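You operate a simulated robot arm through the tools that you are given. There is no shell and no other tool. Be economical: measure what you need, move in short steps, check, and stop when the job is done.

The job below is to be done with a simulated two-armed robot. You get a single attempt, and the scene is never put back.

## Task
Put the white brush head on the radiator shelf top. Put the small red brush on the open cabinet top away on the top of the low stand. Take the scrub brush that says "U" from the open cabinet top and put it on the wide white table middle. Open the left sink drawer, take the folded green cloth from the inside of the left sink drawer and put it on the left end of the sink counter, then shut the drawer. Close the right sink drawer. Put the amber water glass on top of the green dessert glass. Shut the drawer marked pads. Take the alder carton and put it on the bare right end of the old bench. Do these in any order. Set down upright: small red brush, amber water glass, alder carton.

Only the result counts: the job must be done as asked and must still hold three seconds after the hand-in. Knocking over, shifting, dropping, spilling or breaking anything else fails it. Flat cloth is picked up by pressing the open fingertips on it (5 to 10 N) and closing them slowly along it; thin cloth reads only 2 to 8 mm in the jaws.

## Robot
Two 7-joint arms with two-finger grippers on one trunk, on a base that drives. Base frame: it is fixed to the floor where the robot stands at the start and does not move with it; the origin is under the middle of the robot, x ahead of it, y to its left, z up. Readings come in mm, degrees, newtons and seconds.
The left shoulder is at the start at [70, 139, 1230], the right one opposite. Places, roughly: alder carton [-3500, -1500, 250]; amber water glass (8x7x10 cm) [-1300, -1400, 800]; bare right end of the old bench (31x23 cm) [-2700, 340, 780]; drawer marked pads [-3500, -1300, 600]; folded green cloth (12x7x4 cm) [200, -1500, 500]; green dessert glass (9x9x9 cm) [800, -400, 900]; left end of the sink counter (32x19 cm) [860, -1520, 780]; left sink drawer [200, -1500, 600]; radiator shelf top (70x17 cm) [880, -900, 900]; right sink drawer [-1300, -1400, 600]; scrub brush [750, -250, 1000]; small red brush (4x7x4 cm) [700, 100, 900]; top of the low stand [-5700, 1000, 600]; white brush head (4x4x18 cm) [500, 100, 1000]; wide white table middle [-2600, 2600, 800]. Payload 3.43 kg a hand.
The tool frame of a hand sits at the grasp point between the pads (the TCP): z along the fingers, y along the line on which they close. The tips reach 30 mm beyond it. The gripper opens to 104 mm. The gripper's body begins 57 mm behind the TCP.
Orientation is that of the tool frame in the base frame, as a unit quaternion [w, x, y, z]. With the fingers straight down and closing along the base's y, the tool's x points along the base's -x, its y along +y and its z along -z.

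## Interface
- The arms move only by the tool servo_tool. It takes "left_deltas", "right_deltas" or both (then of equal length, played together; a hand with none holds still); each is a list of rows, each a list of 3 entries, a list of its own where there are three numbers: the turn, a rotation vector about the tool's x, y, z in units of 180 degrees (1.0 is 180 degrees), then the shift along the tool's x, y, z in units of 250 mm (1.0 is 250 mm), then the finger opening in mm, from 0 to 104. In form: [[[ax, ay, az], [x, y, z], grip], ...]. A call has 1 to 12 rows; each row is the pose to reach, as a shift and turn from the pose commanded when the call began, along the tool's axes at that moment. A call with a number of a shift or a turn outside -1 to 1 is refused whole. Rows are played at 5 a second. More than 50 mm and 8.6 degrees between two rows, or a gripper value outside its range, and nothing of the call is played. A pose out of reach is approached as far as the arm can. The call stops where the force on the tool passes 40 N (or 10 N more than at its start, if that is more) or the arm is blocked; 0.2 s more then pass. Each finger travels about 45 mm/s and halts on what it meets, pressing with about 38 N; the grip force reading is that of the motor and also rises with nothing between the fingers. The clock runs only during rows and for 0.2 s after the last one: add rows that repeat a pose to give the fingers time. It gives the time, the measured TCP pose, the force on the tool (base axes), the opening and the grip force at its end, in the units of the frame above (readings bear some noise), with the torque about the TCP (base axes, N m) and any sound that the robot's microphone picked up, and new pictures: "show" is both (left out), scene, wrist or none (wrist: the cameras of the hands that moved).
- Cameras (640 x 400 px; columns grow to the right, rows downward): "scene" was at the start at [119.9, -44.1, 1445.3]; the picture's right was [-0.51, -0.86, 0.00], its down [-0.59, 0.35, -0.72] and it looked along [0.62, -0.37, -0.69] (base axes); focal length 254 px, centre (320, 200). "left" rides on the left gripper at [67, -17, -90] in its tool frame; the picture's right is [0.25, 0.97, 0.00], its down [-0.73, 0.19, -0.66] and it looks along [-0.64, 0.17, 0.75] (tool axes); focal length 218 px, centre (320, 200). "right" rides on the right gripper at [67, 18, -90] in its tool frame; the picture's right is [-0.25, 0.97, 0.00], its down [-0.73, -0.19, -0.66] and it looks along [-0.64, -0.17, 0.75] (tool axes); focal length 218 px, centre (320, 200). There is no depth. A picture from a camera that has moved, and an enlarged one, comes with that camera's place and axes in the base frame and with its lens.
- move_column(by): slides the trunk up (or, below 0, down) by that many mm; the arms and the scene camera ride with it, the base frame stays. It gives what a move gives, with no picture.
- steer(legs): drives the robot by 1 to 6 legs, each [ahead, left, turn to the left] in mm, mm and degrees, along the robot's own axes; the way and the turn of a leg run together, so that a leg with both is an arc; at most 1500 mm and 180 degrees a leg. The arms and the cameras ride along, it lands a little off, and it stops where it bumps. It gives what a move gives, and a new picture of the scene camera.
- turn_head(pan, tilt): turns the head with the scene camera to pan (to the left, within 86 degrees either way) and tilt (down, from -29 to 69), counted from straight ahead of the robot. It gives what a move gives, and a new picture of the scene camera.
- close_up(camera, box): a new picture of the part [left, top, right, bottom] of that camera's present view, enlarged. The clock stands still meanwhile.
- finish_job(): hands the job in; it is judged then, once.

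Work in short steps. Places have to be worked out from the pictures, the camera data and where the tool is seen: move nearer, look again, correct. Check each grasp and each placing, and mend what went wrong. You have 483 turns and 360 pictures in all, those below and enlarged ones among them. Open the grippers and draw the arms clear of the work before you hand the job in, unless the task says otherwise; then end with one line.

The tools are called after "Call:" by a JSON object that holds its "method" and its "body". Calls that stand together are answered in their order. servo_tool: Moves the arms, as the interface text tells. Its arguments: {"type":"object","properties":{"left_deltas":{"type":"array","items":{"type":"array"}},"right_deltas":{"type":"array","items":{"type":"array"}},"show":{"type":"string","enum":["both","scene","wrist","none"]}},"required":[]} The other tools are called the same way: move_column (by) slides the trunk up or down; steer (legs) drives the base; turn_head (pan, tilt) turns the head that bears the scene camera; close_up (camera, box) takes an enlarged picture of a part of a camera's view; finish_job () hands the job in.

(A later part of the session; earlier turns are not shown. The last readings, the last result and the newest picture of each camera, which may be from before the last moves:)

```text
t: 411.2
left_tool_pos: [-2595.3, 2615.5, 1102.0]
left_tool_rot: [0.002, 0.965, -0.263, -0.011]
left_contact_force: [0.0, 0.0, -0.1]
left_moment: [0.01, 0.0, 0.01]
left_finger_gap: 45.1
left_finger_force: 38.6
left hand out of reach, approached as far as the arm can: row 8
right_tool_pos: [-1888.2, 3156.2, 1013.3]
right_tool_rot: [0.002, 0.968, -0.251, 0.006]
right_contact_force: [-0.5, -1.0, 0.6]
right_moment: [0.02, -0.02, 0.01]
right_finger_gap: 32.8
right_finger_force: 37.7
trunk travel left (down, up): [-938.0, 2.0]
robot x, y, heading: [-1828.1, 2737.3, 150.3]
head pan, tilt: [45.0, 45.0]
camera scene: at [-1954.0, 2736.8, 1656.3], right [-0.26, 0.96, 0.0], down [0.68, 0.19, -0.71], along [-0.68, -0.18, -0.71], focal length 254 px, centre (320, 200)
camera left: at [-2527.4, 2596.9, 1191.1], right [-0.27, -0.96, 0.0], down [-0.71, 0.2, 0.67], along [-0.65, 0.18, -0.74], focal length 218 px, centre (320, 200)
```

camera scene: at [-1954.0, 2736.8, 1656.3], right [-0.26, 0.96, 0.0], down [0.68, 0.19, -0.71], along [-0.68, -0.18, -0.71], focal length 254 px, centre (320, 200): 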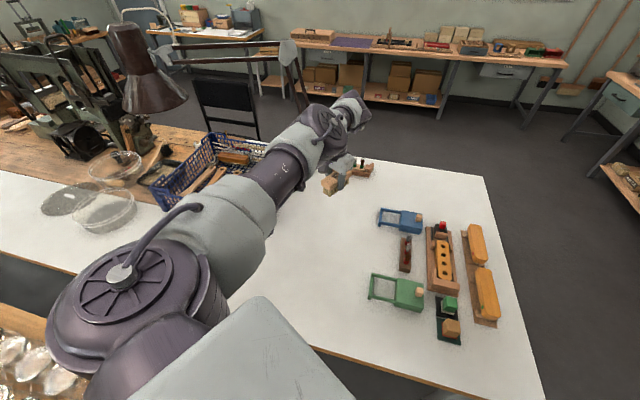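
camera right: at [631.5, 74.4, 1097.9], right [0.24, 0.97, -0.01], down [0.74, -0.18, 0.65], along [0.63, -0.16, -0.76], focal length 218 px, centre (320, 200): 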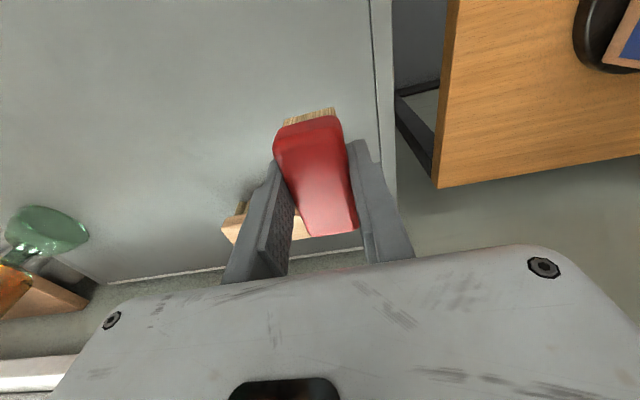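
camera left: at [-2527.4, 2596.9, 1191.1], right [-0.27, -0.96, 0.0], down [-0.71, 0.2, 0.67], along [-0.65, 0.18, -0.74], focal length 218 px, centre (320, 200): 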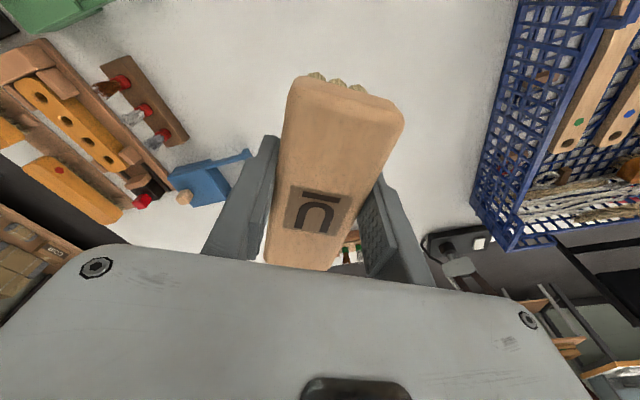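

In place above free surface. I lower with the column.

Call:
{"method": "move_column", "body": {"by": -240}}

Call:
{"method": "close_up", "body": {"camera": "left", "box": [0, 0, 640, 400]}}

Call:
{"method": "close_up", "body": {"camera": "scene", "box": [220, 40, 460, 190]}}

```text
t: 413.7
left_tool_pos: [-2594.8, 2618.8, 862.0]
left_tool_rot: [0.004, 0.965, -0.262, -0.01]
left_contact_force: [-0.3, -0.4, -1.0]
left_moment: [0.02, -0.04, -0.04]
left_finger_gap: 45.1
left_finger_force: 37.8
right_tool_pos: [-1887.6, 3157.1, 770.5]
right_tool_rot: [0.003, 0.968, -0.251, 0.007]
right_contact_force: [0.6, -0.2, -0.2]
right_moment: [0.01, 0.04, -0.03]
right_finger_gap: 32.6
right_finger_force: 37.7
trunk travel left (down, up): [-698.0, 242.0]
robot x, y, heading: [-1829.0, 2738.7, 150.1]
head pan, tilt: [45.0, 45.0]
```

```text
1.00 times, centred on (320, 200) of left (not enlarged: the box is as wide or as high as the picture)
camera zoom: at [-2526.8, 2599.4, 951.1], right [-0.27, -0.96, 0.01], down [-0.71, 0.2, 0.67], along [-0.65, 0.18, -0.74], focal length 218 px, centre (320, 200)
```

zoom: 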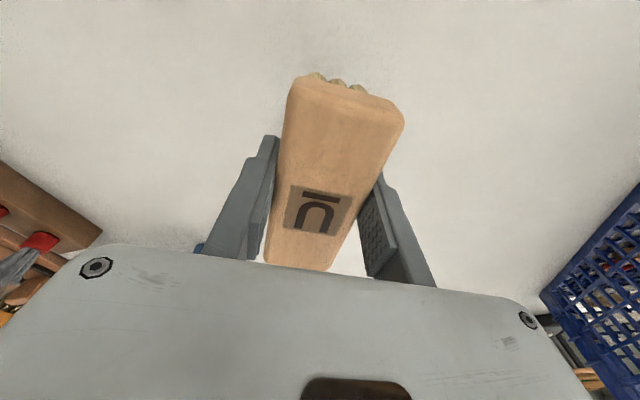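

```text
2.67 times, centred on (340, 115) of scene
camera zoom: at [-1953.8, 2740.6, 1416.3], right [-0.26, 0.96, 0.0], down [0.68, 0.19, -0.71], along [-0.68, -0.19, -0.71], focal length 676 px, centre (267, 427)
```

zoom: 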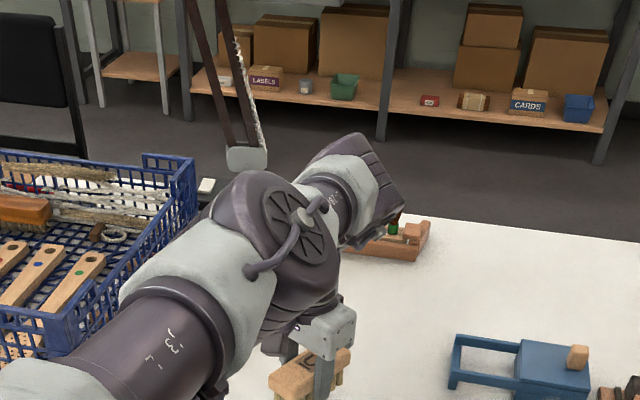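

Clear all round. I lower with the arm until contact.

Call:
{"method": "servo_tool", "body": {"left_deltas": [[[0, 0, 0], [0, 0, 0.06], 30], [[0, 0, 0], [0, 0, 0.1], 30], [[0, 0, 0], [0, 0, 0.12], 30], [[0, 0, 0], [0, 0, 0.13], 30], [[0, 0, 0], [0, 0, 0.14], 30]], "show": "none"}}

```text
t: 414.9
left_tool_pos: [-2595.2, 2618.0, 826.4]
left_tool_rot: [0.003, 0.965, -0.261, -0.012]
left_contact_force: [-0.3, 0.6, -1.4]
left_moment: [0.0, 0.0, -0.01]
left_finger_gap: 45.2
left_finger_force: 37.9
right_tool_pos: [-1887.3, 3157.4, 771.3]
right_tool_rot: [0.003, 0.968, -0.251, 0.007]
right_contact_force: [-0.8, 1.0, -1.3]
right_moment: [0.01, 0.04, -0.01]
right_finger_gap: 32.5
right_finger_force: 38.2
trunk travel left (down, up): [-698.0, 242.0]
robot x, y, heading: [-1832.0, 2738.5, 150.2]
head pan, tilt: [45.0, 45.0]
```

Call:
{"method": "servo_tool", "body": {"left_deltas": [[[0, 0, 0], [0, 0, 0.01], 30], [[0, 0, 0], [0, 0, 0.02], 30], [[0, 0, 0], [0, 0, 0.03], 30], [[0, 0, 0], [0, 0, 0.04], 30]], "show": "none"}}

Call:
{"method": "close_up", "body": {"camera": "scene", "box": [300, 140, 396, 200]}}

```text
t: 415.9
left_tool_pos: [-2597.3, 2619.0, 824.2]
left_tool_rot: [0.003, 0.966, -0.259, -0.017]
left_contact_force: [5.0, 0.3, 17.2]
left_moment: [-0.07, -1.03, 0.05]
left_finger_gap: 45.2
left_finger_force: 38.0
right_tool_pos: [-1886.5, 3156.8, 771.0]
right_tool_rot: [0.003, 0.968, -0.251, 0.005]
right_contact_force: [-0.5, -0.1, -1.0]
right_moment: [-0.02, 0.0, -0.01]
right_finger_gap: 32.8
right_finger_force: 38.1
trunk travel left (down, up): [-698.0, 242.0]
robot x, y, heading: [-1833.1, 2740.7, 150.2]
head pan, tilt: [45.0, 45.0]
stopped in row 4 (left hand): the force on the tool passed its limit at 41 N (the readings are from after the stop); the commanded pose is now the measured one
```

```text
6.67 times, centred on (348, 170) of scene
camera zoom: at [-1949.8, 2741.0, 1416.5], right [-0.26, 0.96, 0.0], down [0.68, 0.19, -0.71], along [-0.68, -0.19, -0.71], focal length 1691 px, centre (133, 400)
```

zoom: 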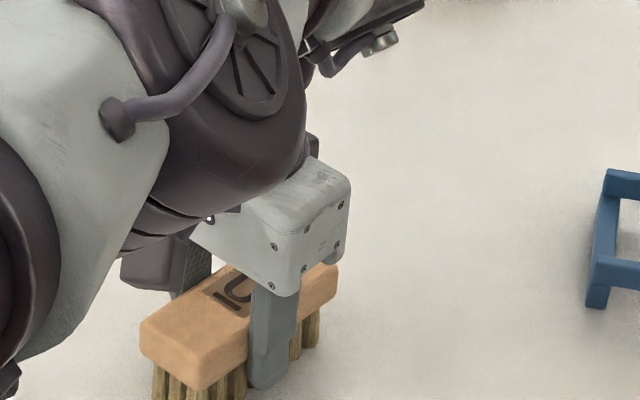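

Down on the table. I release, and raise the hand with the column.

Call:
{"method": "servo_tool", "body": {"left_deltas": [[[0, 0, 0], [0, 0, -0.006], 45], [[0, 0, 0], [0, 0, -0.006], 55], [[0, 0, 0], [0, 0, -0.006], 70], [[0, 0, 0], [0, 0, -0.006], 84], [[0, 0, 0], [0, 0, -0.006], 84]], "show": "none"}}

Call:
{"method": "move_column", "body": {"by": 235}}

Call:
{"method": "close_up", "body": {"camera": "left", "box": [0, 0, 640, 400]}}

```text
t: 417.1
left_tool_pos: [-2599.1, 2617.8, 823.3]
left_tool_rot: [0.004, 0.965, -0.261, -0.016]
left_contact_force: [-0.1, 0.5, 0.0]
left_moment: [0.0, 0.02, 0.0]
left_finger_gap: 84.0
left_finger_force: 0.0
right_tool_pos: [-1887.9, 3156.7, 773.5]
right_tool_rot: [0.002, 0.968, -0.251, 0.006]
right_contact_force: [-0.1, 0.2, -0.4]
right_moment: [-0.01, 0.0, -0.01]
right_finger_gap: 32.7
right_finger_force: 37.8
trunk travel left (down, up): [-698.0, 242.0]
robot x, y, heading: [-1832.0, 2742.2, 150.3]
head pan, tilt: [45.0, 45.0]
```

```text
t: 419.6
left_tool_pos: [-2600.4, 2618.9, 1057.7]
left_tool_rot: [0.004, 0.965, -0.26, -0.015]
left_contact_force: [0.8, 0.0, -0.2]
left_moment: [0.01, 0.0, 0.03]
left_finger_gap: 84.1
left_finger_force: 0.1
right_tool_pos: [-1887.5, 3158.1, 1006.4]
right_tool_rot: [0.002, 0.968, -0.251, 0.006]
right_contact_force: [-0.6, 0.3, -0.1]
right_moment: [-0.01, 0.0, 0.03]
right_finger_gap: 32.8
right_finger_force: 37.9
trunk travel left (down, up): [-933.0, 7.0]
robot x, y, heading: [-1831.8, 2737.0, 150.3]
head pan, tilt: [45.0, 45.0]
```

```text
1.00 times, centred on (320, 200) of left (not enlarged: the box is as wide or as high as the picture)
camera zoom: at [-2530.0, 2598.9, 1145.5], right [-0.27, -0.96, 0.01], down [-0.71, 0.2, 0.68], along [-0.66, 0.18, -0.73], focal length 218 px, centre (320, 200)
```

zoom: 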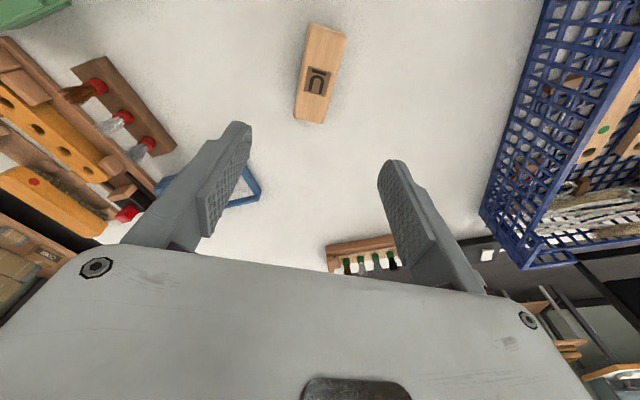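

The U brush stands on the white table's middle. I retract the left hand along the same path and tuck it.

Call:
{"method": "servo_tool", "body": {"left_deltas": [[[0, 0, 0], [0.09, -0.08, 0], 84], [[0, 0, 0], [0.18, -0.16, 0], 84], [[0, 0, 0], [0.28, -0.25, 0.0], 84], [[0, 0, 0], [0.38, -0.34, 0.0], 84], [[0, 0, 0], [0.48, -0.43, 0], 84], [[0, 0, 0], [0.58, -0.52, 0.05], 84], [[0, 0, 0], [0.68, -0.6, 0.12], 84], [[0, 0, 0], [0.78, -0.65, 0.2], 84], [[0, 0, 0], [0.9, -0.65, 0.3], 84]], "show": "none"}}

Call:
{"method": "servo_tool", "body": {"left_deltas": [[[0, 0, 0], [0.18, 0, 0], 84], [[0, 0, 0], [0.36, 0, 0], 84], [[0, 0, 0], [0.54, 0, 0], 84], [[0, 0, 0], [0.72, 0, 0], 84], [[0, 0, 0], [0.8, 0, 0], 84]], "show": "none"}}

```text
t: 421.6
left_tool_pos: [-2325.5, 2647.1, 971.7]
left_tool_rot: [0.003, 0.965, -0.26, -0.016]
left_contact_force: [1.5, 0.4, 0.0]
left_moment: [-0.03, 0.0, -0.01]
left_finger_gap: 84.2
left_finger_force: 0.0
right_tool_pos: [-1886.6, 3156.1, 1006.4]
right_tool_rot: [0.003, 0.968, -0.251, 0.005]
right_contact_force: [0.8, -0.7, -0.4]
right_moment: [-0.01, -0.02, -0.01]
right_finger_gap: 33.0
right_finger_force: 37.6
trunk travel left (down, up): [-933.0, 7.0]
robot x, y, heading: [-1829.7, 2739.9, 150.1]
head pan, tilt: [45.0, 45.0]
```

```text
t: 422.8
left_tool_pos: [-2151.1, 2545.3, 968.7]
left_tool_rot: [0.004, 0.965, -0.261, -0.016]
left_contact_force: [0.8, -0.1, -0.6]
left_moment: [0.02, 0.0, 0.03]
left_finger_gap: 83.9
left_finger_force: 0.0
right_tool_pos: [-1885.2, 3155.9, 1006.6]
right_tool_rot: [0.001, 0.968, -0.251, 0.005]
right_contact_force: [-0.1, -0.1, -0.4]
right_moment: [0.01, -0.01, 0.02]
right_finger_gap: 32.6
right_finger_force: 37.8
trunk travel left (down, up): [-933.0, 7.0]
robot x, y, heading: [-1833.9, 2734.4, 150.3]
head pan, tilt: [45.0, 45.0]
```

Now to the low stand: back north, then west along y ≈ 3960.

Call:
{"method": "steer", "body": {"legs": [[497, -1124, 0], [0, 0, 29.8], [1400, 0, 0], [1350, 0, 0]]}}

Call:
{"method": "turn_head", "body": {"pan": 45, "tilt": 25}}

```text
t: 443.6
left_tool_pos: [-4693.8, 3707.8, 967.3]
left_tool_rot: [0.008, 1.0, -0.019, -0.013]
left_contact_force: [0.2, -0.4, -0.5]
left_moment: [-0.02, 0.0, -0.03]
left_finger_gap: 84.2
left_finger_force: 0.1
right_tool_pos: [-4748.4, 4372.2, 1007.0]
right_tool_rot: [0.001, 1.0, -0.009, 0.005]
right_contact_force: [-0.4, 0.0, -1.2]
right_moment: [0.02, 0.0, 0.02]
right_finger_gap: 32.7
right_finger_force: 37.7
trunk travel left (down, up): [-933.0, 7.0]
robot x, y, heading: [-4504.0, 4027.9, 178.1]
head pan, tilt: [45.0, 45.0]
camera scene: at [-4611.3, 3973.1, 1651.4], right [-0.69, 0.73, 0.0], down [0.51, 0.49, -0.71], along [-0.51, -0.49, -0.71], focal length 254 px, centre (320, 200)
```

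scene: 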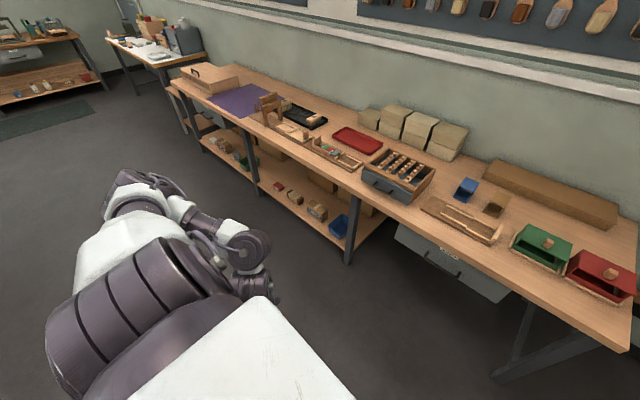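

```text
t: 444.4
left_tool_pos: [-4695.6, 3707.8, 968.8]
left_tool_rot: [0.008, 1.0, -0.019, -0.014]
left_contact_force: [-0.3, -0.7, -0.5]
left_moment: [0.03, 0.0, -0.01]
left_finger_gap: 83.9
left_finger_force: 0.1
right_tool_pos: [-4749.1, 4370.8, 1006.8]
right_tool_rot: [0.0, 1.0, -0.008, 0.007]
right_contact_force: [-0.3, 0.6, -0.5]
right_moment: [0.04, 0.0, 0.03]
right_finger_gap: 32.7
right_finger_force: 37.9
trunk travel left (down, up): [-933.0, 7.0]
robot x, y, heading: [-4500.2, 4030.0, 178.3]
head pan, tilt: [45.0, 25.0]
camera scene: at [-4620.2, 3965.8, 1681.8], right [-0.69, 0.73, 0.0], down [0.31, 0.29, -0.91], along [-0.66, -0.62, -0.42], focal length 254 px, centre (320, 200)
```

scene: 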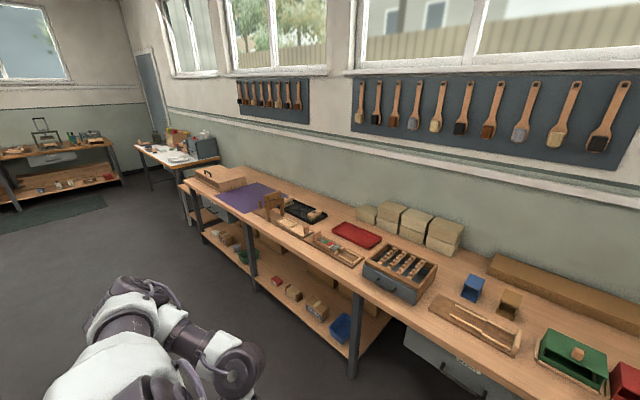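

I strafe south along the west bench to the low stand.

Call:
{"method": "steer", "body": {"legs": [[0, 1450, 1.7], [0, 1450, 0]]}}

Call:
{"method": "turn_head", "body": {"pan": -5, "tilt": 35}}

```text
t: 458.3
left_tool_pos: [-4678.8, 833.2, 968.3]
left_tool_rot: [0.008, 1.0, -0.001, -0.013]
left_contact_force: [0.0, 0.8, 0.8]
left_moment: [0.01, 0.03, 0.01]
left_finger_gap: 84.0
left_finger_force: 0.0
right_tool_pos: [-4756.4, 1494.4, 1007.5]
right_tool_rot: [0.001, 1.0, 0.009, 0.007]
right_contact_force: [-0.2, 0.1, -0.9]
right_moment: [0.02, -0.01, -0.01]
right_finger_gap: 32.7
right_finger_force: 37.9
trunk travel left (down, up): [-933.0, 7.0]
robot x, y, heading: [-4494.0, 1164.3, -179.8]
head pan, tilt: [45.0, 25.0]
camera scene: at [-4613.2, 1095.3, 1681.9], right [-0.71, 0.7, 0.0], down [0.3, 0.3, -0.91], along [-0.64, -0.65, -0.42], focal length 254 px, centre (320, 200)
```

scene: 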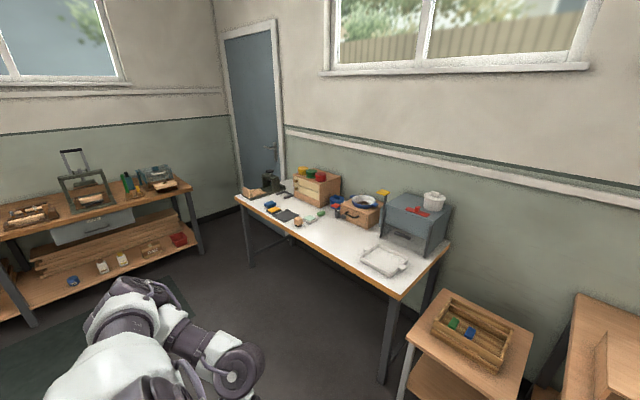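

```text
t: 459.5
left_tool_pos: [-4678.4, 834.0, 967.9]
left_tool_rot: [0.008, 1.0, -0.001, -0.015]
left_contact_force: [0.1, 0.5, 0.2]
left_moment: [0.0, -0.02, 0.01]
left_finger_gap: 84.2
left_finger_force: 0.0
right_tool_pos: [-4757.4, 1495.3, 1006.6]
right_tool_rot: [0.001, 1.0, 0.009, 0.007]
right_contact_force: [-0.4, -0.1, -1.0]
right_moment: [0.0, 0.01, -0.01]
right_finger_gap: 32.9
right_finger_force: 37.8
trunk travel left (down, up): [-933.0, 7.0]
robot x, y, heading: [-4496.8, 1157.5, -179.7]
head pan, tilt: [-5.0, 35.0]
camera scene: at [-4636.2, 1167.3, 1666.1], right [0.08, 1.0, 0.0], down [0.57, -0.05, -0.82], along [-0.82, 0.07, -0.57], focal length 254 px, centre (320, 200)
```

scene: 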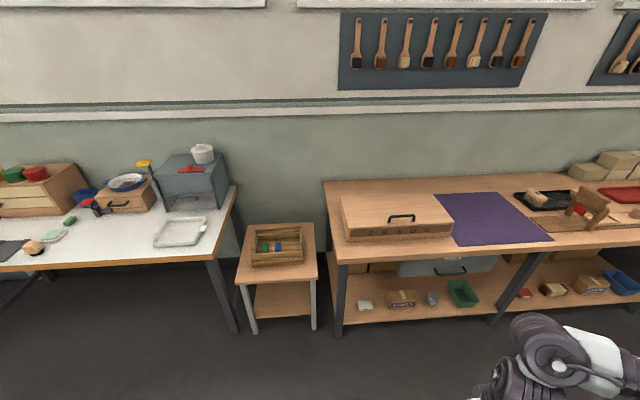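

The low stand's top spans about x -5465…-5925, y 813…1226, with a small crate on it leaving a front strip about 100 mm deep. I approach so the right hand can set the red brush there.

Call:
{"method": "steer", "body": {"legs": [[0, 472, 0], [500, 0, 0]]}}

Call:
{"method": "move_column", "body": {"by": -290}}

Call:
{"method": "turn_head", "body": {"pan": -25, "tilt": 45}}

```text
t: 464.9
left_tool_pos: [-5177.1, 357.9, 968.3]
left_tool_rot: [0.008, 1.0, -0.01, -0.015]
left_contact_force: [0.3, -0.1, 0.0]
left_moment: [0.0, 0.0, 0.0]
left_finger_gap: 84.1
left_finger_force: 0.1
right_tool_pos: [-5244.6, 1022.6, 1008.0]
right_tool_rot: [0.0, 1.0, 0.0, 0.006]
right_contact_force: [0.0, 0.7, -1.3]
right_moment: [-0.02, 0.03, -0.02]
right_finger_gap: 32.5
right_finger_force: 37.8
trunk travel left (down, up): [-933.0, 7.0]
robot x, y, heading: [-4988.3, 682.1, 179.0]
head pan, tilt: [-5.0, 35.0]
camera scene: at [-5128.6, 691.6, 1666.3], right [0.1, 1.0, 0.0], down [0.57, -0.06, -0.82], along [-0.82, 0.08, -0.57], focal length 254 px, centre (320, 200)
```

scene: 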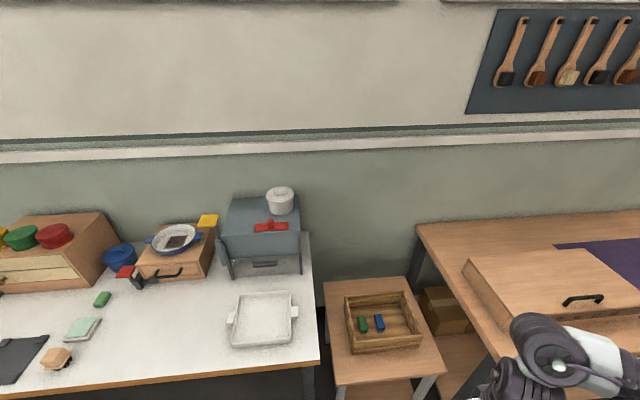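

```text
t: 467.8
left_tool_pos: [-5179.2, 358.6, 678.7]
left_tool_rot: [0.008, 1.0, -0.01, -0.014]
left_contact_force: [0.1, 0.6, -0.5]
left_moment: [0.01, 0.01, 0.02]
left_finger_gap: 84.1
left_finger_force: 0.1
right_tool_pos: [-5244.2, 1020.8, 719.1]
right_tool_rot: [0.0, 1.0, 0.0, 0.008]
right_contact_force: [-0.7, -0.1, 0.0]
right_moment: [-0.03, 0.01, -0.01]
right_finger_gap: 32.8
right_finger_force: 37.9
trunk travel left (down, up): [-643.0, 297.0]
robot x, y, heading: [-4994.5, 685.3, 179.0]
head pan, tilt: [-5.0, 35.0]
```

```text
t: 468.6
left_tool_pos: [-5177.6, 359.7, 677.3]
left_tool_rot: [0.007, 1.0, -0.01, -0.014]
left_contact_force: [-0.1, 0.3, 0.0]
left_moment: [0.0, -0.02, 0.01]
left_finger_gap: 84.1
left_finger_force: 0.1
right_tool_pos: [-5244.9, 1021.6, 716.9]
right_tool_rot: [0.001, 1.0, 0.0, 0.007]
right_contact_force: [0.5, 0.5, -0.9]
right_moment: [0.0, 0.03, -0.04]
right_finger_gap: 32.6
right_finger_force: 38.3
trunk travel left (down, up): [-643.0, 297.0]
robot x, y, heading: [-4992.2, 683.3, 179.3]
head pan, tilt: [-25.0, 45.0]
camera scene: at [-5116.2, 718.0, 1361.3], right [0.43, 0.9, 0.0], down [0.64, -0.31, -0.71], along [-0.64, 0.31, -0.71], focal length 254 px, centre (320, 200)
```

scene: 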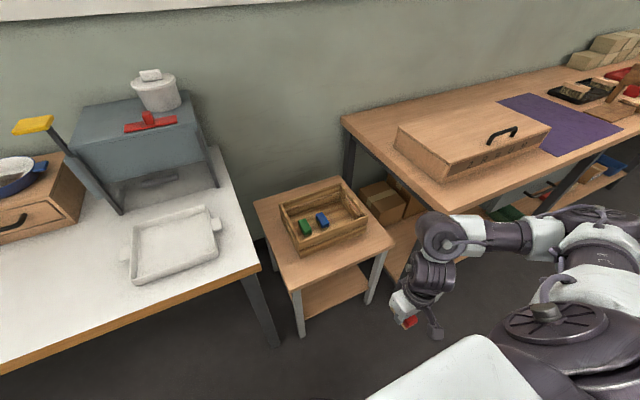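

I take a close-up of the stand to measure the strip and the crate's height.

Call:
{"method": "close_up", "body": {"camera": "scene", "box": [240, 165, 416, 275]}}

```text
3.64 times, centred on (328, 220) of scene
camera zoom: at [-5116.2, 718.0, 1361.3], right [0.43, 0.9, 0.0], down [0.64, -0.31, -0.71], along [-0.64, 0.31, -0.71], focal length 922 px, centre (291, 127)
```

zoom: 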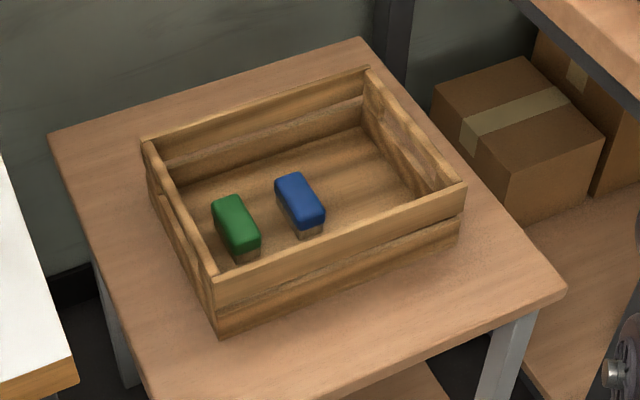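

The strip is about 95 mm deep, crate about 100 mm high. I drive 120 mm closer and extend the right hand over the strip.

Call:
{"method": "steer", "body": {"legs": [[120, 0, 0.7]]}}

Call:
{"method": "servo_tool", "body": {"right_deltas": [[[0, 0, 0], [-0.16, 0, 0], 25], [[0, 0, 0], [-0.32, 0, 0], 25], [[0, 0, 0], [-0.46, 0, 0], 25], [[0, 0, 0], [-0.6, 0, 0], 25], [[0, 0, 0], [-0.6, 0, 0], 25]], "show": "both"}}

```text
t: 469.9
left_tool_pos: [-5293.9, 356.9, 676.3]
left_tool_rot: [0.008, 1.0, -0.004, -0.014]
left_contact_force: [-0.7, 0.4, -0.2]
left_moment: [0.02, 0.02, 0.01]
left_finger_gap: 84.2
left_finger_force: 0.0
right_tool_pos: [-5369.0, 1019.8, 717.3]
right_tool_rot: [0.001, 1.0, 0.006, 0.007]
right_contact_force: [-0.4, -0.2, -0.7]
right_moment: [-0.02, 0.0, 0.05]
right_finger_gap: 32.7
right_finger_force: 38.2
trunk travel left (down, up): [-643.0, 297.0]
robot x, y, heading: [-5112.9, 683.5, -180.0]
head pan, tilt: [-25.0, 45.0]
camera scene: at [-5236.9, 717.3, 1361.3], right [0.42, 0.91, 0.0], down [0.64, -0.3, -0.71], along [-0.64, 0.3, -0.71], focal length 254 px, centre (320, 200)
```

scene: 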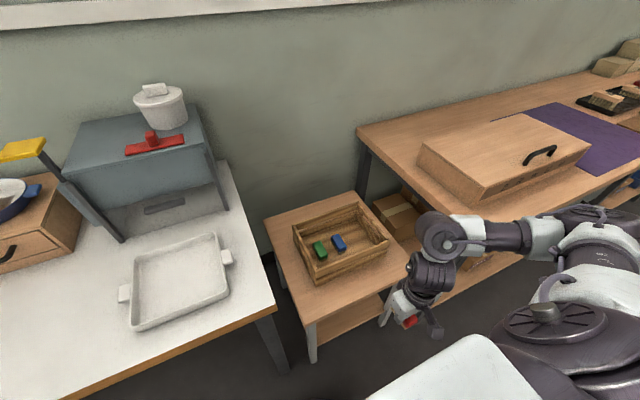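

```text
t: 471.1
left_tool_pos: [-5294.5, 357.4, 677.5]
left_tool_rot: [0.008, 1.0, -0.004, -0.014]
left_contact_force: [0.2, -0.5, 0.2]
left_moment: [0.0, -0.01, 0.02]
left_finger_gap: 84.0
left_finger_force: 0.1
right_tool_pos: [-5516.9, 1017.6, 715.7]
right_tool_rot: [0.002, 1.0, 0.006, 0.007]
right_contact_force: [1.0, -0.3, 0.4]
right_moment: [0.0, 0.03, 0.01]
right_finger_gap: 32.8
right_finger_force: 38.2
trunk travel left (down, up): [-643.0, 297.0]
robot x, y, heading: [-5108.8, 685.0, 180.0]
head pan, tilt: [-25.0, 45.0]
camera scene: at [-5235.7, 717.6, 1361.4], right [0.42, 0.91, 0.0], down [0.64, -0.3, -0.71], along [-0.64, 0.3, -0.71], focal length 254 px, centre (320, 200)
camera right: at [-5449.8, 1000.9, 806.5], right [-0.24, -0.97, 0.0], down [-0.74, 0.18, 0.65], along [-0.63, 0.16, -0.76], focal length 218 px, centre (320, 200)
```

scene: 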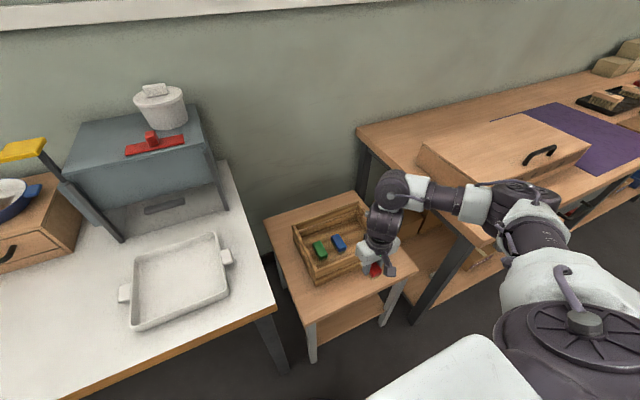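
right: 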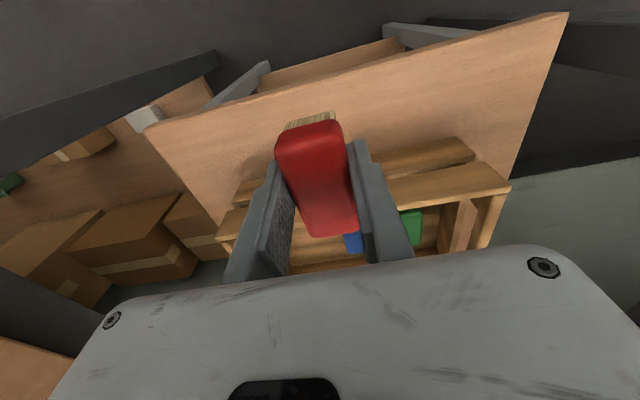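

I shift 21 mm ahead to the strip's middle and lower to about 20 mm above.

Call:
{"method": "servo_tool", "body": {"right_deltas": [[[0, 0, 0], [-0.085, 0, 0], 25], [[0, 0, 0], [-0.085, 0, 0.08], 25], [[0, 0, 0], [-0.085, 0, 0.16], 25], [[0, 0, 0], [-0.085, 0, 0.22], 25], [[0, 0, 0], [-0.085, 0, 0.22], 25]], "show": "wrist"}}

Call:
{"method": "close_up", "body": {"camera": "scene", "box": [290, 190, 450, 290]}}

```text
t: 472.2
left_tool_pos: [-5295.1, 357.2, 677.7]
left_tool_rot: [0.009, 1.0, -0.004, -0.015]
left_contact_force: [0.6, -0.4, 0.4]
left_moment: [0.03, -0.03, 0.03]
left_finger_gap: 84.0
left_finger_force: 0.1
right_tool_pos: [-5539.2, 1016.8, 658.3]
right_tool_rot: [0.0, 1.0, 0.006, 0.007]
right_contact_force: [-0.2, 0.6, 0.3]
right_moment: [0.0, 0.01, 0.01]
right_finger_gap: 32.8
right_finger_force: 37.6
trunk travel left (down, up): [-643.0, 297.0]
robot x, y, heading: [-5112.1, 681.7, -180.1]
head pan, tilt: [-25.0, 45.0]
camera right: at [-5472.0, 999.7, 749.8], right [-0.24, -0.97, 0.0], down [-0.74, 0.18, 0.65], along [-0.63, 0.16, -0.76], focal length 218 px, centre (320, 200)
```

right: 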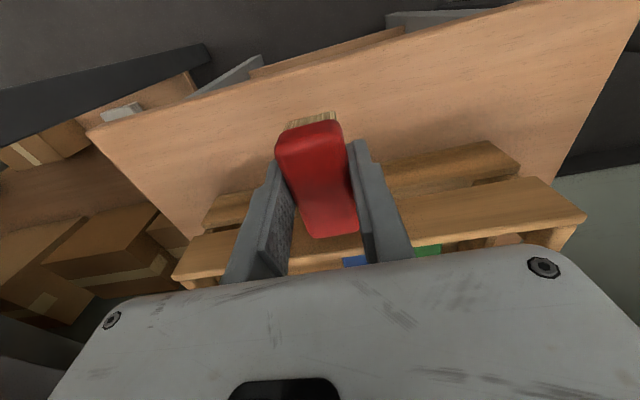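

```text
4.00 times, centred on (370, 240) of scene
camera zoom: at [-5236.6, 717.3, 1361.3], right [0.42, 0.91, 0.0], down [0.64, -0.3, -0.71], along [-0.64, 0.3, -0.71], focal length 1015 px, centre (120, 40)
```

zoom: 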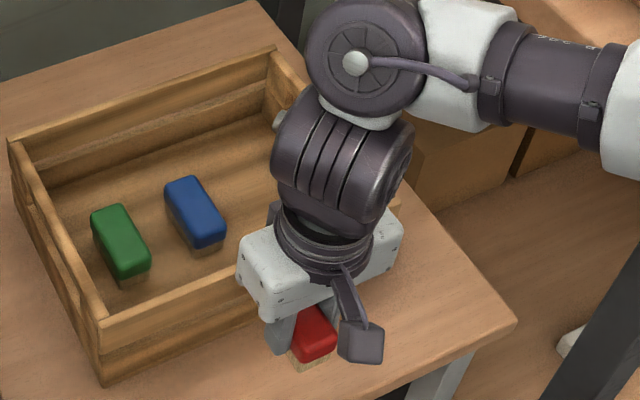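

Position looks right. I keep lowering slowly to contact.

Call:
{"method": "servo_tool", "body": {"right_deltas": [[[0, 0, 0], [0, 0, 0.03], 25], [[0, 0, 0], [0, 0, 0.06], 25], [[0, 0, 0], [0, 0, 0.08], 25], [[0, 0, 0], [0, 0, 0.1], 25], [[0, 0, 0], [0, 0, 0.115], 25], [[0, 0, 0], [0, 0, 0.13], 25]], "show": "wrist"}}

```text
t: 473.6
left_tool_pos: [-5294.2, 357.2, 677.8]
left_tool_rot: [0.008, 1.0, -0.004, -0.014]
left_contact_force: [-0.7, -0.8, -0.6]
left_moment: [0.03, -0.01, 0.05]
left_finger_gap: 84.1
left_finger_force: 0.1
right_tool_pos: [-5537.2, 1017.5, 626.7]
right_tool_rot: [0.0, 1.0, 0.007, 0.007]
right_contact_force: [-0.4, -0.4, -0.8]
right_moment: [0.01, -0.02, 0.03]
right_finger_gap: 32.9
right_finger_force: 38.0
trunk travel left (down, up): [-643.0, 297.0]
robot x, y, heading: [-5111.4, 683.1, -179.9]
head pan, tilt: [-25.0, 45.0]
camera right: at [-5471.0, 1000.2, 717.2], right [-0.24, -0.97, 0.0], down [-0.74, 0.18, 0.65], along [-0.63, 0.16, -0.76], focal length 218 px, centre (320, 200)
```

right: 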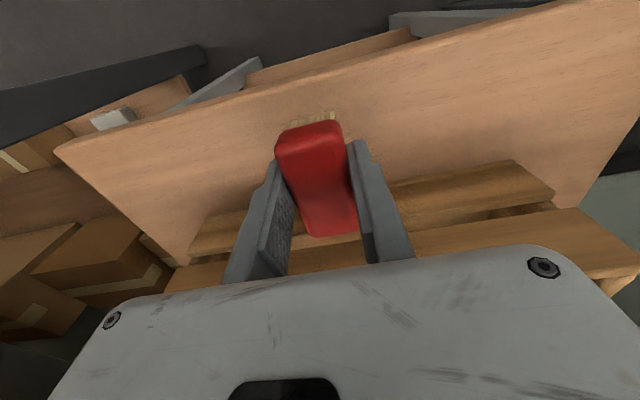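

Call:
{"method": "servo_tool", "body": {"right_deltas": [[[0, 0, 0], [0, 0, 0.015], 25], [[0, 0, 0], [0, 0, 0.03], 25], [[0, 0, 0], [0, 0, 0.045], 25], [[0, 0, 0], [0, 0, 0.06], 25], [[0, 0, 0], [0, 0, 0.075], 25], [[0, 0, 0], [0, 0, 0.09], 25], [[0, 0, 0], [0, 0, 0.105], 25], [[0, 0, 0], [0, 0, 0.12], 25]], "show": "wrist"}}

```text
t: 475.4
left_tool_pos: [-5295.3, 357.1, 678.6]
left_tool_rot: [0.007, 1.0, -0.004, -0.014]
left_contact_force: [-0.2, 0.8, -0.2]
left_moment: [-0.02, 0.0, 0.0]
left_finger_gap: 84.0
left_finger_force: 0.0
right_tool_pos: [-5538.7, 1017.0, 596.8]
right_tool_rot: [0.001, 1.0, 0.007, 0.006]
right_contact_force: [1.1, -0.3, 5.9]
right_moment: [0.04, 0.12, 0.0]
right_finger_gap: 32.8
right_finger_force: 38.4
trunk travel left (down, up): [-643.0, 297.0]
robot x, y, heading: [-5112.5, 684.6, 180.0]
head pan, tilt: [-25.0, 45.0]
camera right: at [-5470.6, 999.5, 688.0], right [-0.24, -0.97, 0.0], down [-0.74, 0.18, 0.65], along [-0.63, 0.16, -0.76], focal length 218 px, centre (320, 200)
```

right: 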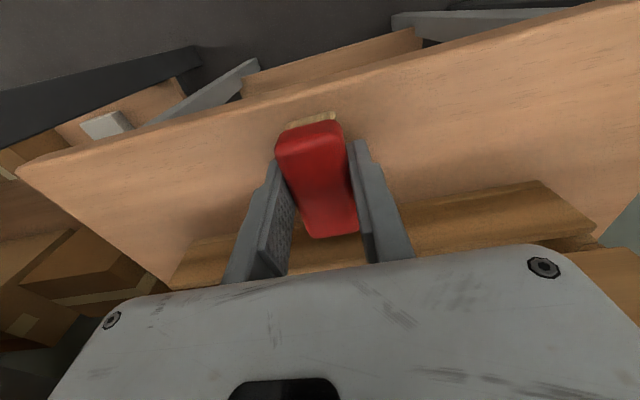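

Contact (6 N) at stand height 562; the brush sits inside the strip. I release and rise.

Call:
{"method": "servo_tool", "body": {"right_deltas": [[[0, 0, 0], [0, 0, 0], 34], [[0, 0, 0], [0, 0, 0], 42], [[0, 0, 0], [0, 0, 0], 54], [[0, 0, 0], [0, 0, 0], 66], [[0, 0, 0], [0, 0, 0], 70], [[0, 0, 0], [0, 0, -0.1], 70], [[0, 0, 0], [0, 0, -0.28], 70], [[0, 0, 0], [0, 0, -0.46], 70], [[0, 0, 0], [0, 0, -0.62], 70]], "show": "both"}}

```text
t: 477.4
left_tool_pos: [-5295.0, 355.8, 678.2]
left_tool_rot: [0.007, 1.0, -0.004, -0.013]
left_contact_force: [0.1, 0.2, 0.3]
left_moment: [0.0, 0.03, 0.02]
left_finger_gap: 84.1
left_finger_force: 0.1
right_tool_pos: [-5539.5, 1017.0, 750.9]
right_tool_rot: [-0.001, 1.0, 0.006, 0.008]
right_contact_force: [0.3, -0.3, -0.6]
right_moment: [0.01, -0.02, 0.01]
right_finger_gap: 69.9
right_finger_force: 0.0
trunk travel left (down, up): [-643.0, 297.0]
robot x, y, heading: [-5111.8, 682.9, 180.0]
head pan, tilt: [-25.0, 45.0]
camera scene: at [-5236.1, 716.5, 1361.3], right [0.42, 0.91, 0.0], down [0.64, -0.3, -0.71], along [-0.64, 0.3, -0.71], focal length 254 px, centre (320, 200)
camera right: at [-5472.1, 999.5, 841.5], right [-0.24, -0.97, 0.0], down [-0.74, 0.18, 0.65], along [-0.63, 0.16, -0.76], focal length 218 px, centre (320, 200)
```

scene: 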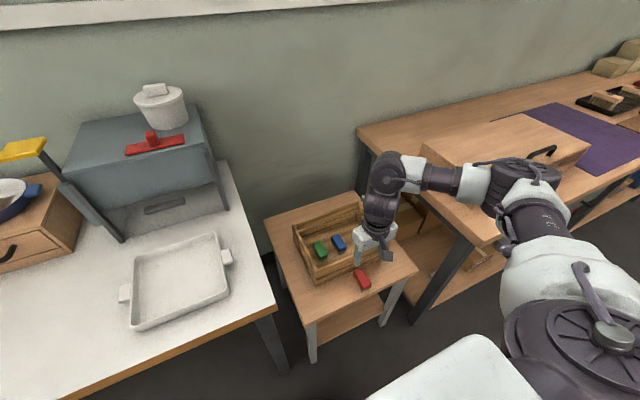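
right: 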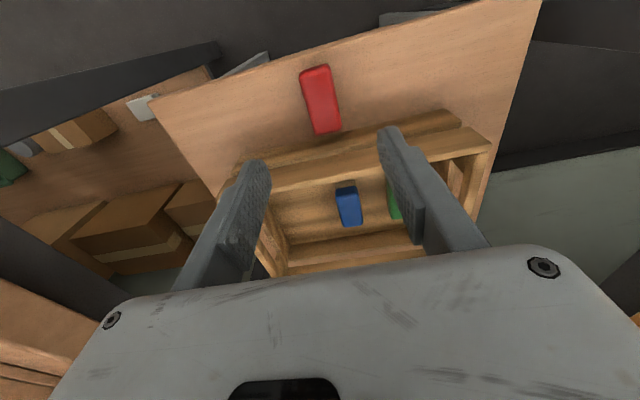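

The red brush stands upright on the stand. I retract and drive to the tool bench with the "pads" drawer.

Call:
{"method": "servo_tool", "body": {"right_deltas": [[[0, 0, 0], [0.18, 0, 0], 70], [[0, 0, 0], [0.36, 0, 0], 70], [[0, 0, 0], [0.54, 0, 0], 70], [[0, 0, 0], [0.72, 0, 0], 70], [[0, 0, 0], [0.9, 0, 0.05], 70], [[0, 0, 0], [1.0, 0, 0.1], 70]], "show": "none"}}

Call:
{"method": "steer", "body": {"legs": [[-620, 0, 0], [0, 0, 90], [950, 0, 0], [0, 960, 0]]}}

Call:
{"method": "turn_head", "body": {"pan": 0, "tilt": 35}}

```text
t: 478.9
left_tool_pos: [-5295.4, 357.4, 678.5]
left_tool_rot: [0.008, 1.0, -0.005, -0.014]
left_contact_force: [0.8, -0.8, 0.1]
left_moment: [0.02, 0.01, -0.02]
left_finger_gap: 84.0
left_finger_force: 0.1
right_tool_pos: [-5288.9, 1017.0, 731.9]
right_tool_rot: [0.0, 1.0, 0.006, 0.007]
right_contact_force: [0.4, 0.5, -0.2]
right_moment: [-0.01, -0.02, -0.01]
right_finger_gap: 69.9
right_finger_force: 0.0
trunk travel left (down, up): [-643.0, 297.0]
robot x, y, heading: [-5114.1, 682.0, -179.9]
head pan, tilt: [-25.0, 45.0]
```

```text
t: 495.3
left_tool_pos: [-3223.2, -478.7, 677.7]
left_tool_rot: [0.015, 0.716, 0.698, -0.004]
left_contact_force: [-0.8, 1.4, 0.0]
left_moment: [0.02, 0.0, 0.03]
left_finger_gap: 83.7
left_finger_force: 0.1
right_tool_pos: [-3884.4, -464.4, 731.2]
right_tool_rot: [-0.004, 0.708, 0.706, 0.006]
right_contact_force: [-0.8, -0.4, -0.8]
right_moment: [-0.03, 0.01, 0.02]
right_finger_gap: 69.8
right_finger_force: 0.0
trunk travel left (down, up): [-643.0, 297.0]
robot x, y, heading: [-3549.5, -289.6, -90.9]
head pan, tilt: [-25.0, 45.0]
camera scene: at [-3584.5, -415.1, 1361.3], right [-0.9, 0.44, 0.0], down [0.31, 0.64, -0.71], along [-0.31, -0.64, -0.71], focal length 254 px, centre (320, 200)
```

scene: 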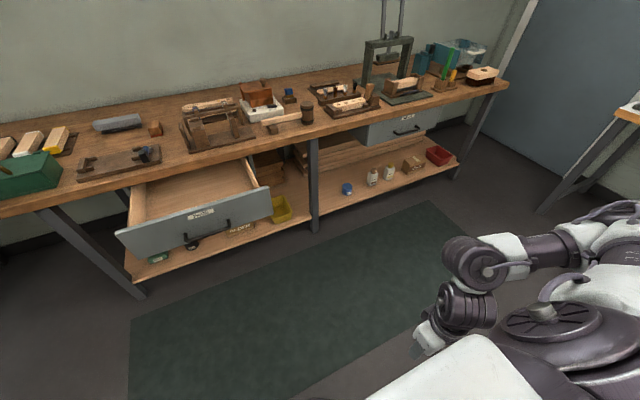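

```text
t: 496.2
left_tool_pos: [-3222.1, -479.4, 677.9]
left_tool_rot: [0.015, 0.716, 0.698, -0.004]
left_contact_force: [1.0, 0.3, -0.4]
left_moment: [0.04, 0.0, 0.0]
left_finger_gap: 84.1
left_finger_force: 0.0
right_tool_pos: [-3884.0, -463.8, 731.2]
right_tool_rot: [-0.005, 0.709, 0.705, 0.006]
right_contact_force: [-0.4, -0.3, 0.0]
right_moment: [0.0, 0.0, -0.01]
right_finger_gap: 70.1
right_finger_force: 0.0
trunk travel left (down, up): [-643.0, 297.0]
robot x, y, heading: [-3548.1, -290.7, -90.9]
head pan, tilt: [0.0, 35.0]
camera scene: at [-3550.7, -430.0, 1376.1], right [-1.0, 0.02, 0.0], down [0.01, 0.57, -0.82], along [-0.01, -0.82, -0.57], focal length 254 px, centre (320, 200)
```

scene: 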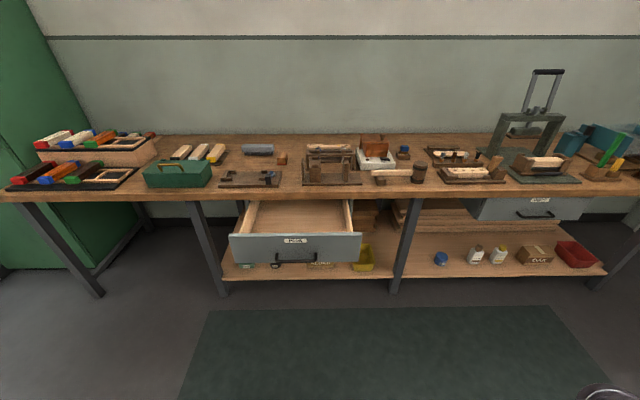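

Let me read the drawer labels and cartons in close-up.

Call:
{"method": "close_up", "body": {"camera": "scene", "box": [210, 190, 402, 310]}}

Call:
{"method": "close_up", "body": {"camera": "scene", "box": [400, 180, 592, 300]}}

```text
3.33 times, centred on (306, 250) of scene
camera zoom: at [-3550.7, -430.0, 1376.1], right [-1.0, 0.02, 0.0], down [0.01, 0.57, -0.82], along [-0.01, -0.82, -0.57], focal length 846 px, centre (367, 33)
```

zoom: 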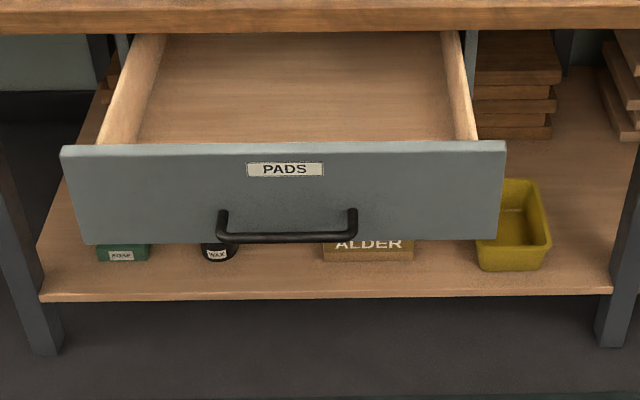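

```text
3.33 times, centred on (496, 240) of scene
camera zoom: at [-3550.7, -430.0, 1376.1], right [-1.0, 0.02, 0.0], down [0.01, 0.57, -0.82], along [-0.01, -0.82, -0.57], focal length 846 px, centre (-267, 67)
```

zoom: 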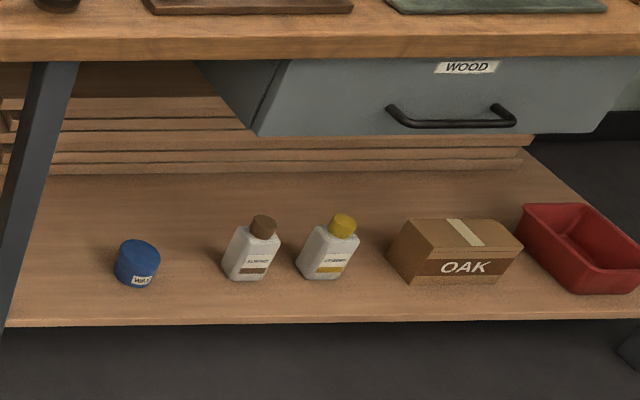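

"PADS" is the open drawer and the "ALDER" carton lies on the low shelf beneath it. I bring the right hand forward and turn it to point ahead, for pushing the drawer and later for the carton.

Call:
{"method": "servo_tool", "body": {"right_deltas": [[[0, 0, 0], [-0.18, 0, 0], 40], [[0, 0, 0], [-0.36, 0, 0], 20], [[0, 0, 0], [-0.54, 0, 0], 0], [[0, 0, 0], [-0.72, -0.05, 0], 0], [[0, 0, 0], [-0.9, -0.1, 0], 0]], "show": "none"}}

Call:
{"method": "servo_tool", "body": {"right_deltas": [[[-0.027, -0.027, 0.027], [0, 0, 0], 0], [[-0.054, -0.054, 0.054], [0, 0, 0], 0], [[-0.081, -0.081, 0.081], [0, 0, 0], 0], [[-0.108, -0.108, 0.108], [0, 0, 0], 0], [[-0.135, -0.135, 0.135], [0, 0, 0], 0], [[-0.162, -0.162, 0.162], [0, 0, 0], 0], [[-0.178, -0.178, 0.178], [0, 0, 0], 0], [[-0.1925, -0.1925, 0.1925], [0, 0, 0], 0]], "show": "none"}}

Call:
{"method": "servo_tool", "body": {"right_deltas": [[[-0.027, -0.027, 0.027], [0, 0, 0], 0], [[-0.054, -0.054, 0.054], [0, 0, 0], 0], [[-0.081, -0.081, 0.081], [0, 0, 0], 0], [[-0.108, -0.108, 0.108], [0, 0, 0], 0], [[-0.135, -0.135, 0.135], [0, 0, 0], 0], [[-0.162, -0.162, 0.162], [0, 0, 0], 0], [[-0.178, -0.178, 0.178], [0, 0, 0], 0], [[-0.1925, -0.1925, 0.1925], [0, 0, 0], 0]], "show": "scene"}}

```text
t: 497.4
left_tool_pos: [-3223.1, -478.8, 677.1]
left_tool_rot: [0.015, 0.715, 0.699, -0.003]
left_contact_force: [-0.2, -0.3, -0.2]
left_moment: [0.02, 0.02, -0.02]
left_finger_gap: 84.1
left_finger_force: 0.1
right_tool_pos: [-3912.0, -685.5, 725.4]
right_tool_rot: [-0.005, 0.709, 0.706, 0.006]
right_contact_force: [0.6, 0.0, -0.1]
right_moment: [0.03, 0.0, -0.02]
right_finger_gap: 0.0
right_finger_force: 31.1
trunk travel left (down, up): [-643.0, 297.0]
robot x, y, heading: [-3551.5, -290.2, -91.0]
head pan, tilt: [0.0, 35.0]
```

```text
t: 499.2
left_tool_pos: [-3222.9, -478.3, 677.7]
left_tool_rot: [0.015, 0.716, 0.698, -0.005]
left_contact_force: [-0.5, -0.8, -0.3]
left_moment: [0.0, -0.02, 0.0]
left_finger_gap: 83.8
left_finger_force: 0.2
right_tool_pos: [-3910.3, -689.4, 728.8]
right_tool_rot: [0.404, 0.82, 0.405, 0.002]
right_contact_force: [0.5, 0.5, -1.1]
right_moment: [-0.04, -0.04, 0.0]
right_finger_gap: 0.1
right_finger_force: 34.6
trunk travel left (down, up): [-643.0, 297.0]
robot x, y, heading: [-3547.0, -289.7, -91.0]
head pan, tilt: [0.0, 35.0]
```

```text
t: 501.0
left_tool_pos: [-3223.0, -477.5, 676.7]
left_tool_rot: [0.015, 0.715, 0.698, -0.005]
left_contact_force: [-0.8, 0.7, 0.7]
left_moment: [0.02, -0.01, 0.01]
left_finger_gap: 83.9
left_finger_force: 0.0
right_tool_pos: [-3909.6, -689.0, 728.3]
right_tool_rot: [0.703, 0.711, -0.002, -0.002]
right_contact_force: [0.0, 0.5, 0.0]
right_moment: [-0.03, -0.02, 0.03]
right_finger_gap: 0.3
right_finger_force: 34.5
trunk travel left (down, up): [-643.0, 297.0]
robot x, y, heading: [-3543.4, -290.0, -90.8]
head pan, tilt: [0.0, 35.0]
camera scene: at [-3550.0, -429.9, 1376.2], right [-1.0, 0.02, 0.0], down [0.01, 0.57, -0.82], along [-0.01, -0.82, -0.57], focal length 254 px, centre (320, 200)
```

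scene: 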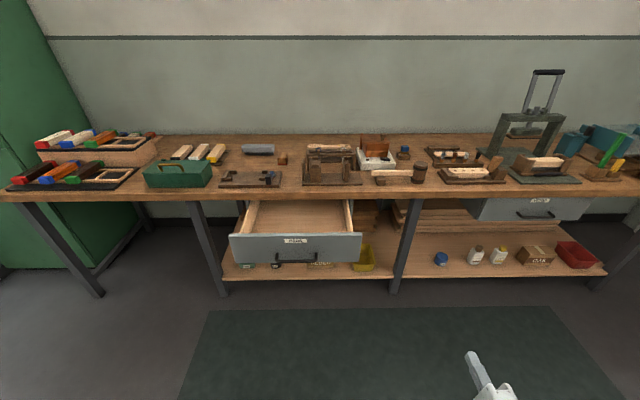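

The hand points forward. I move over to the drawer's middle and up close.

Call:
{"method": "steer", "body": {"legs": [[0, 448, 0.8], [300, 0, 0]]}}

Call:
{"method": "turn_head", "body": {"pan": -35, "tilt": 40}}

```text
t: 505.4
left_tool_pos: [-2764.0, -774.4, 677.6]
left_tool_rot: [0.015, 0.708, 0.706, -0.003]
left_contact_force: [-0.5, 0.1, 0.0]
left_moment: [0.02, 0.01, -0.01]
left_finger_gap: 83.9
left_finger_force: 0.0
right_tool_pos: [-3446.8, -998.4, 728.3]
right_tool_rot: [0.702, 0.712, 0.004, 0.006]
right_contact_force: [0.0, 0.2, -0.2]
right_moment: [-0.03, 0.0, -0.01]
right_finger_gap: 0.0
right_finger_force: 34.4
trunk travel left (down, up): [-643.0, 297.0]
robot x, y, heading: [-3092.4, -591.0, -90.3]
head pan, tilt: [0.0, 35.0]
camera scene: at [-3092.6, -733.0, 1376.0], right [-1.0, 0.0, 0.0], down [0.0, 0.57, -0.82], along [0.0, -0.82, -0.57], focal length 254 px, centre (320, 200)
```

scene: 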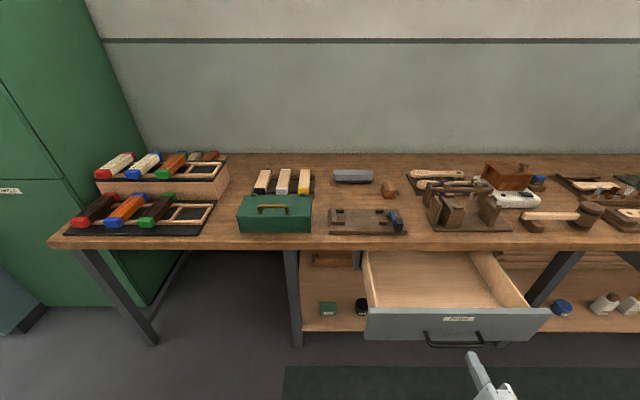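

```text
t: 506.4
left_tool_pos: [-2763.1, -773.8, 677.4]
left_tool_rot: [0.015, 0.708, 0.706, -0.004]
left_contact_force: [0.4, -0.4, -0.5]
left_moment: [0.0, -0.03, -0.01]
left_finger_gap: 84.3
left_finger_force: 0.1
right_tool_pos: [-3447.6, -997.7, 727.3]
right_tool_rot: [0.702, 0.712, 0.005, 0.006]
right_contact_force: [-0.7, 0.5, -0.2]
right_moment: [0.01, -0.01, -0.01]
right_finger_gap: 0.4
right_finger_force: 34.9
trunk travel left (down, up): [-643.0, 297.0]
robot x, y, heading: [-3089.7, -593.1, -90.0]
head pan, tilt: [-35.0, 40.0]
camera scene: at [-3141.3, -714.2, 1368.6], right [-0.82, 0.57, 0.0], down [0.37, 0.53, -0.77], along [-0.44, -0.63, -0.64], focal length 254 px, centre (320, 200)
```

scene: 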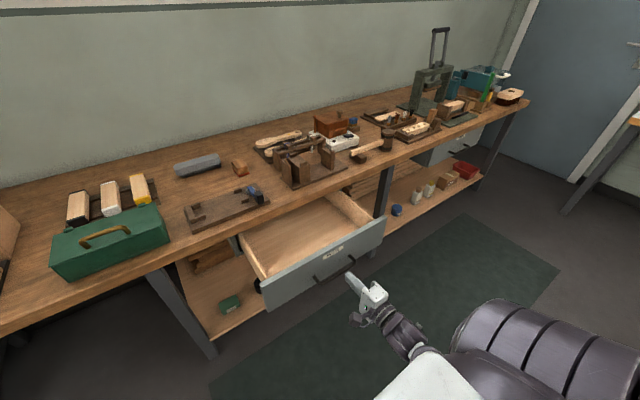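

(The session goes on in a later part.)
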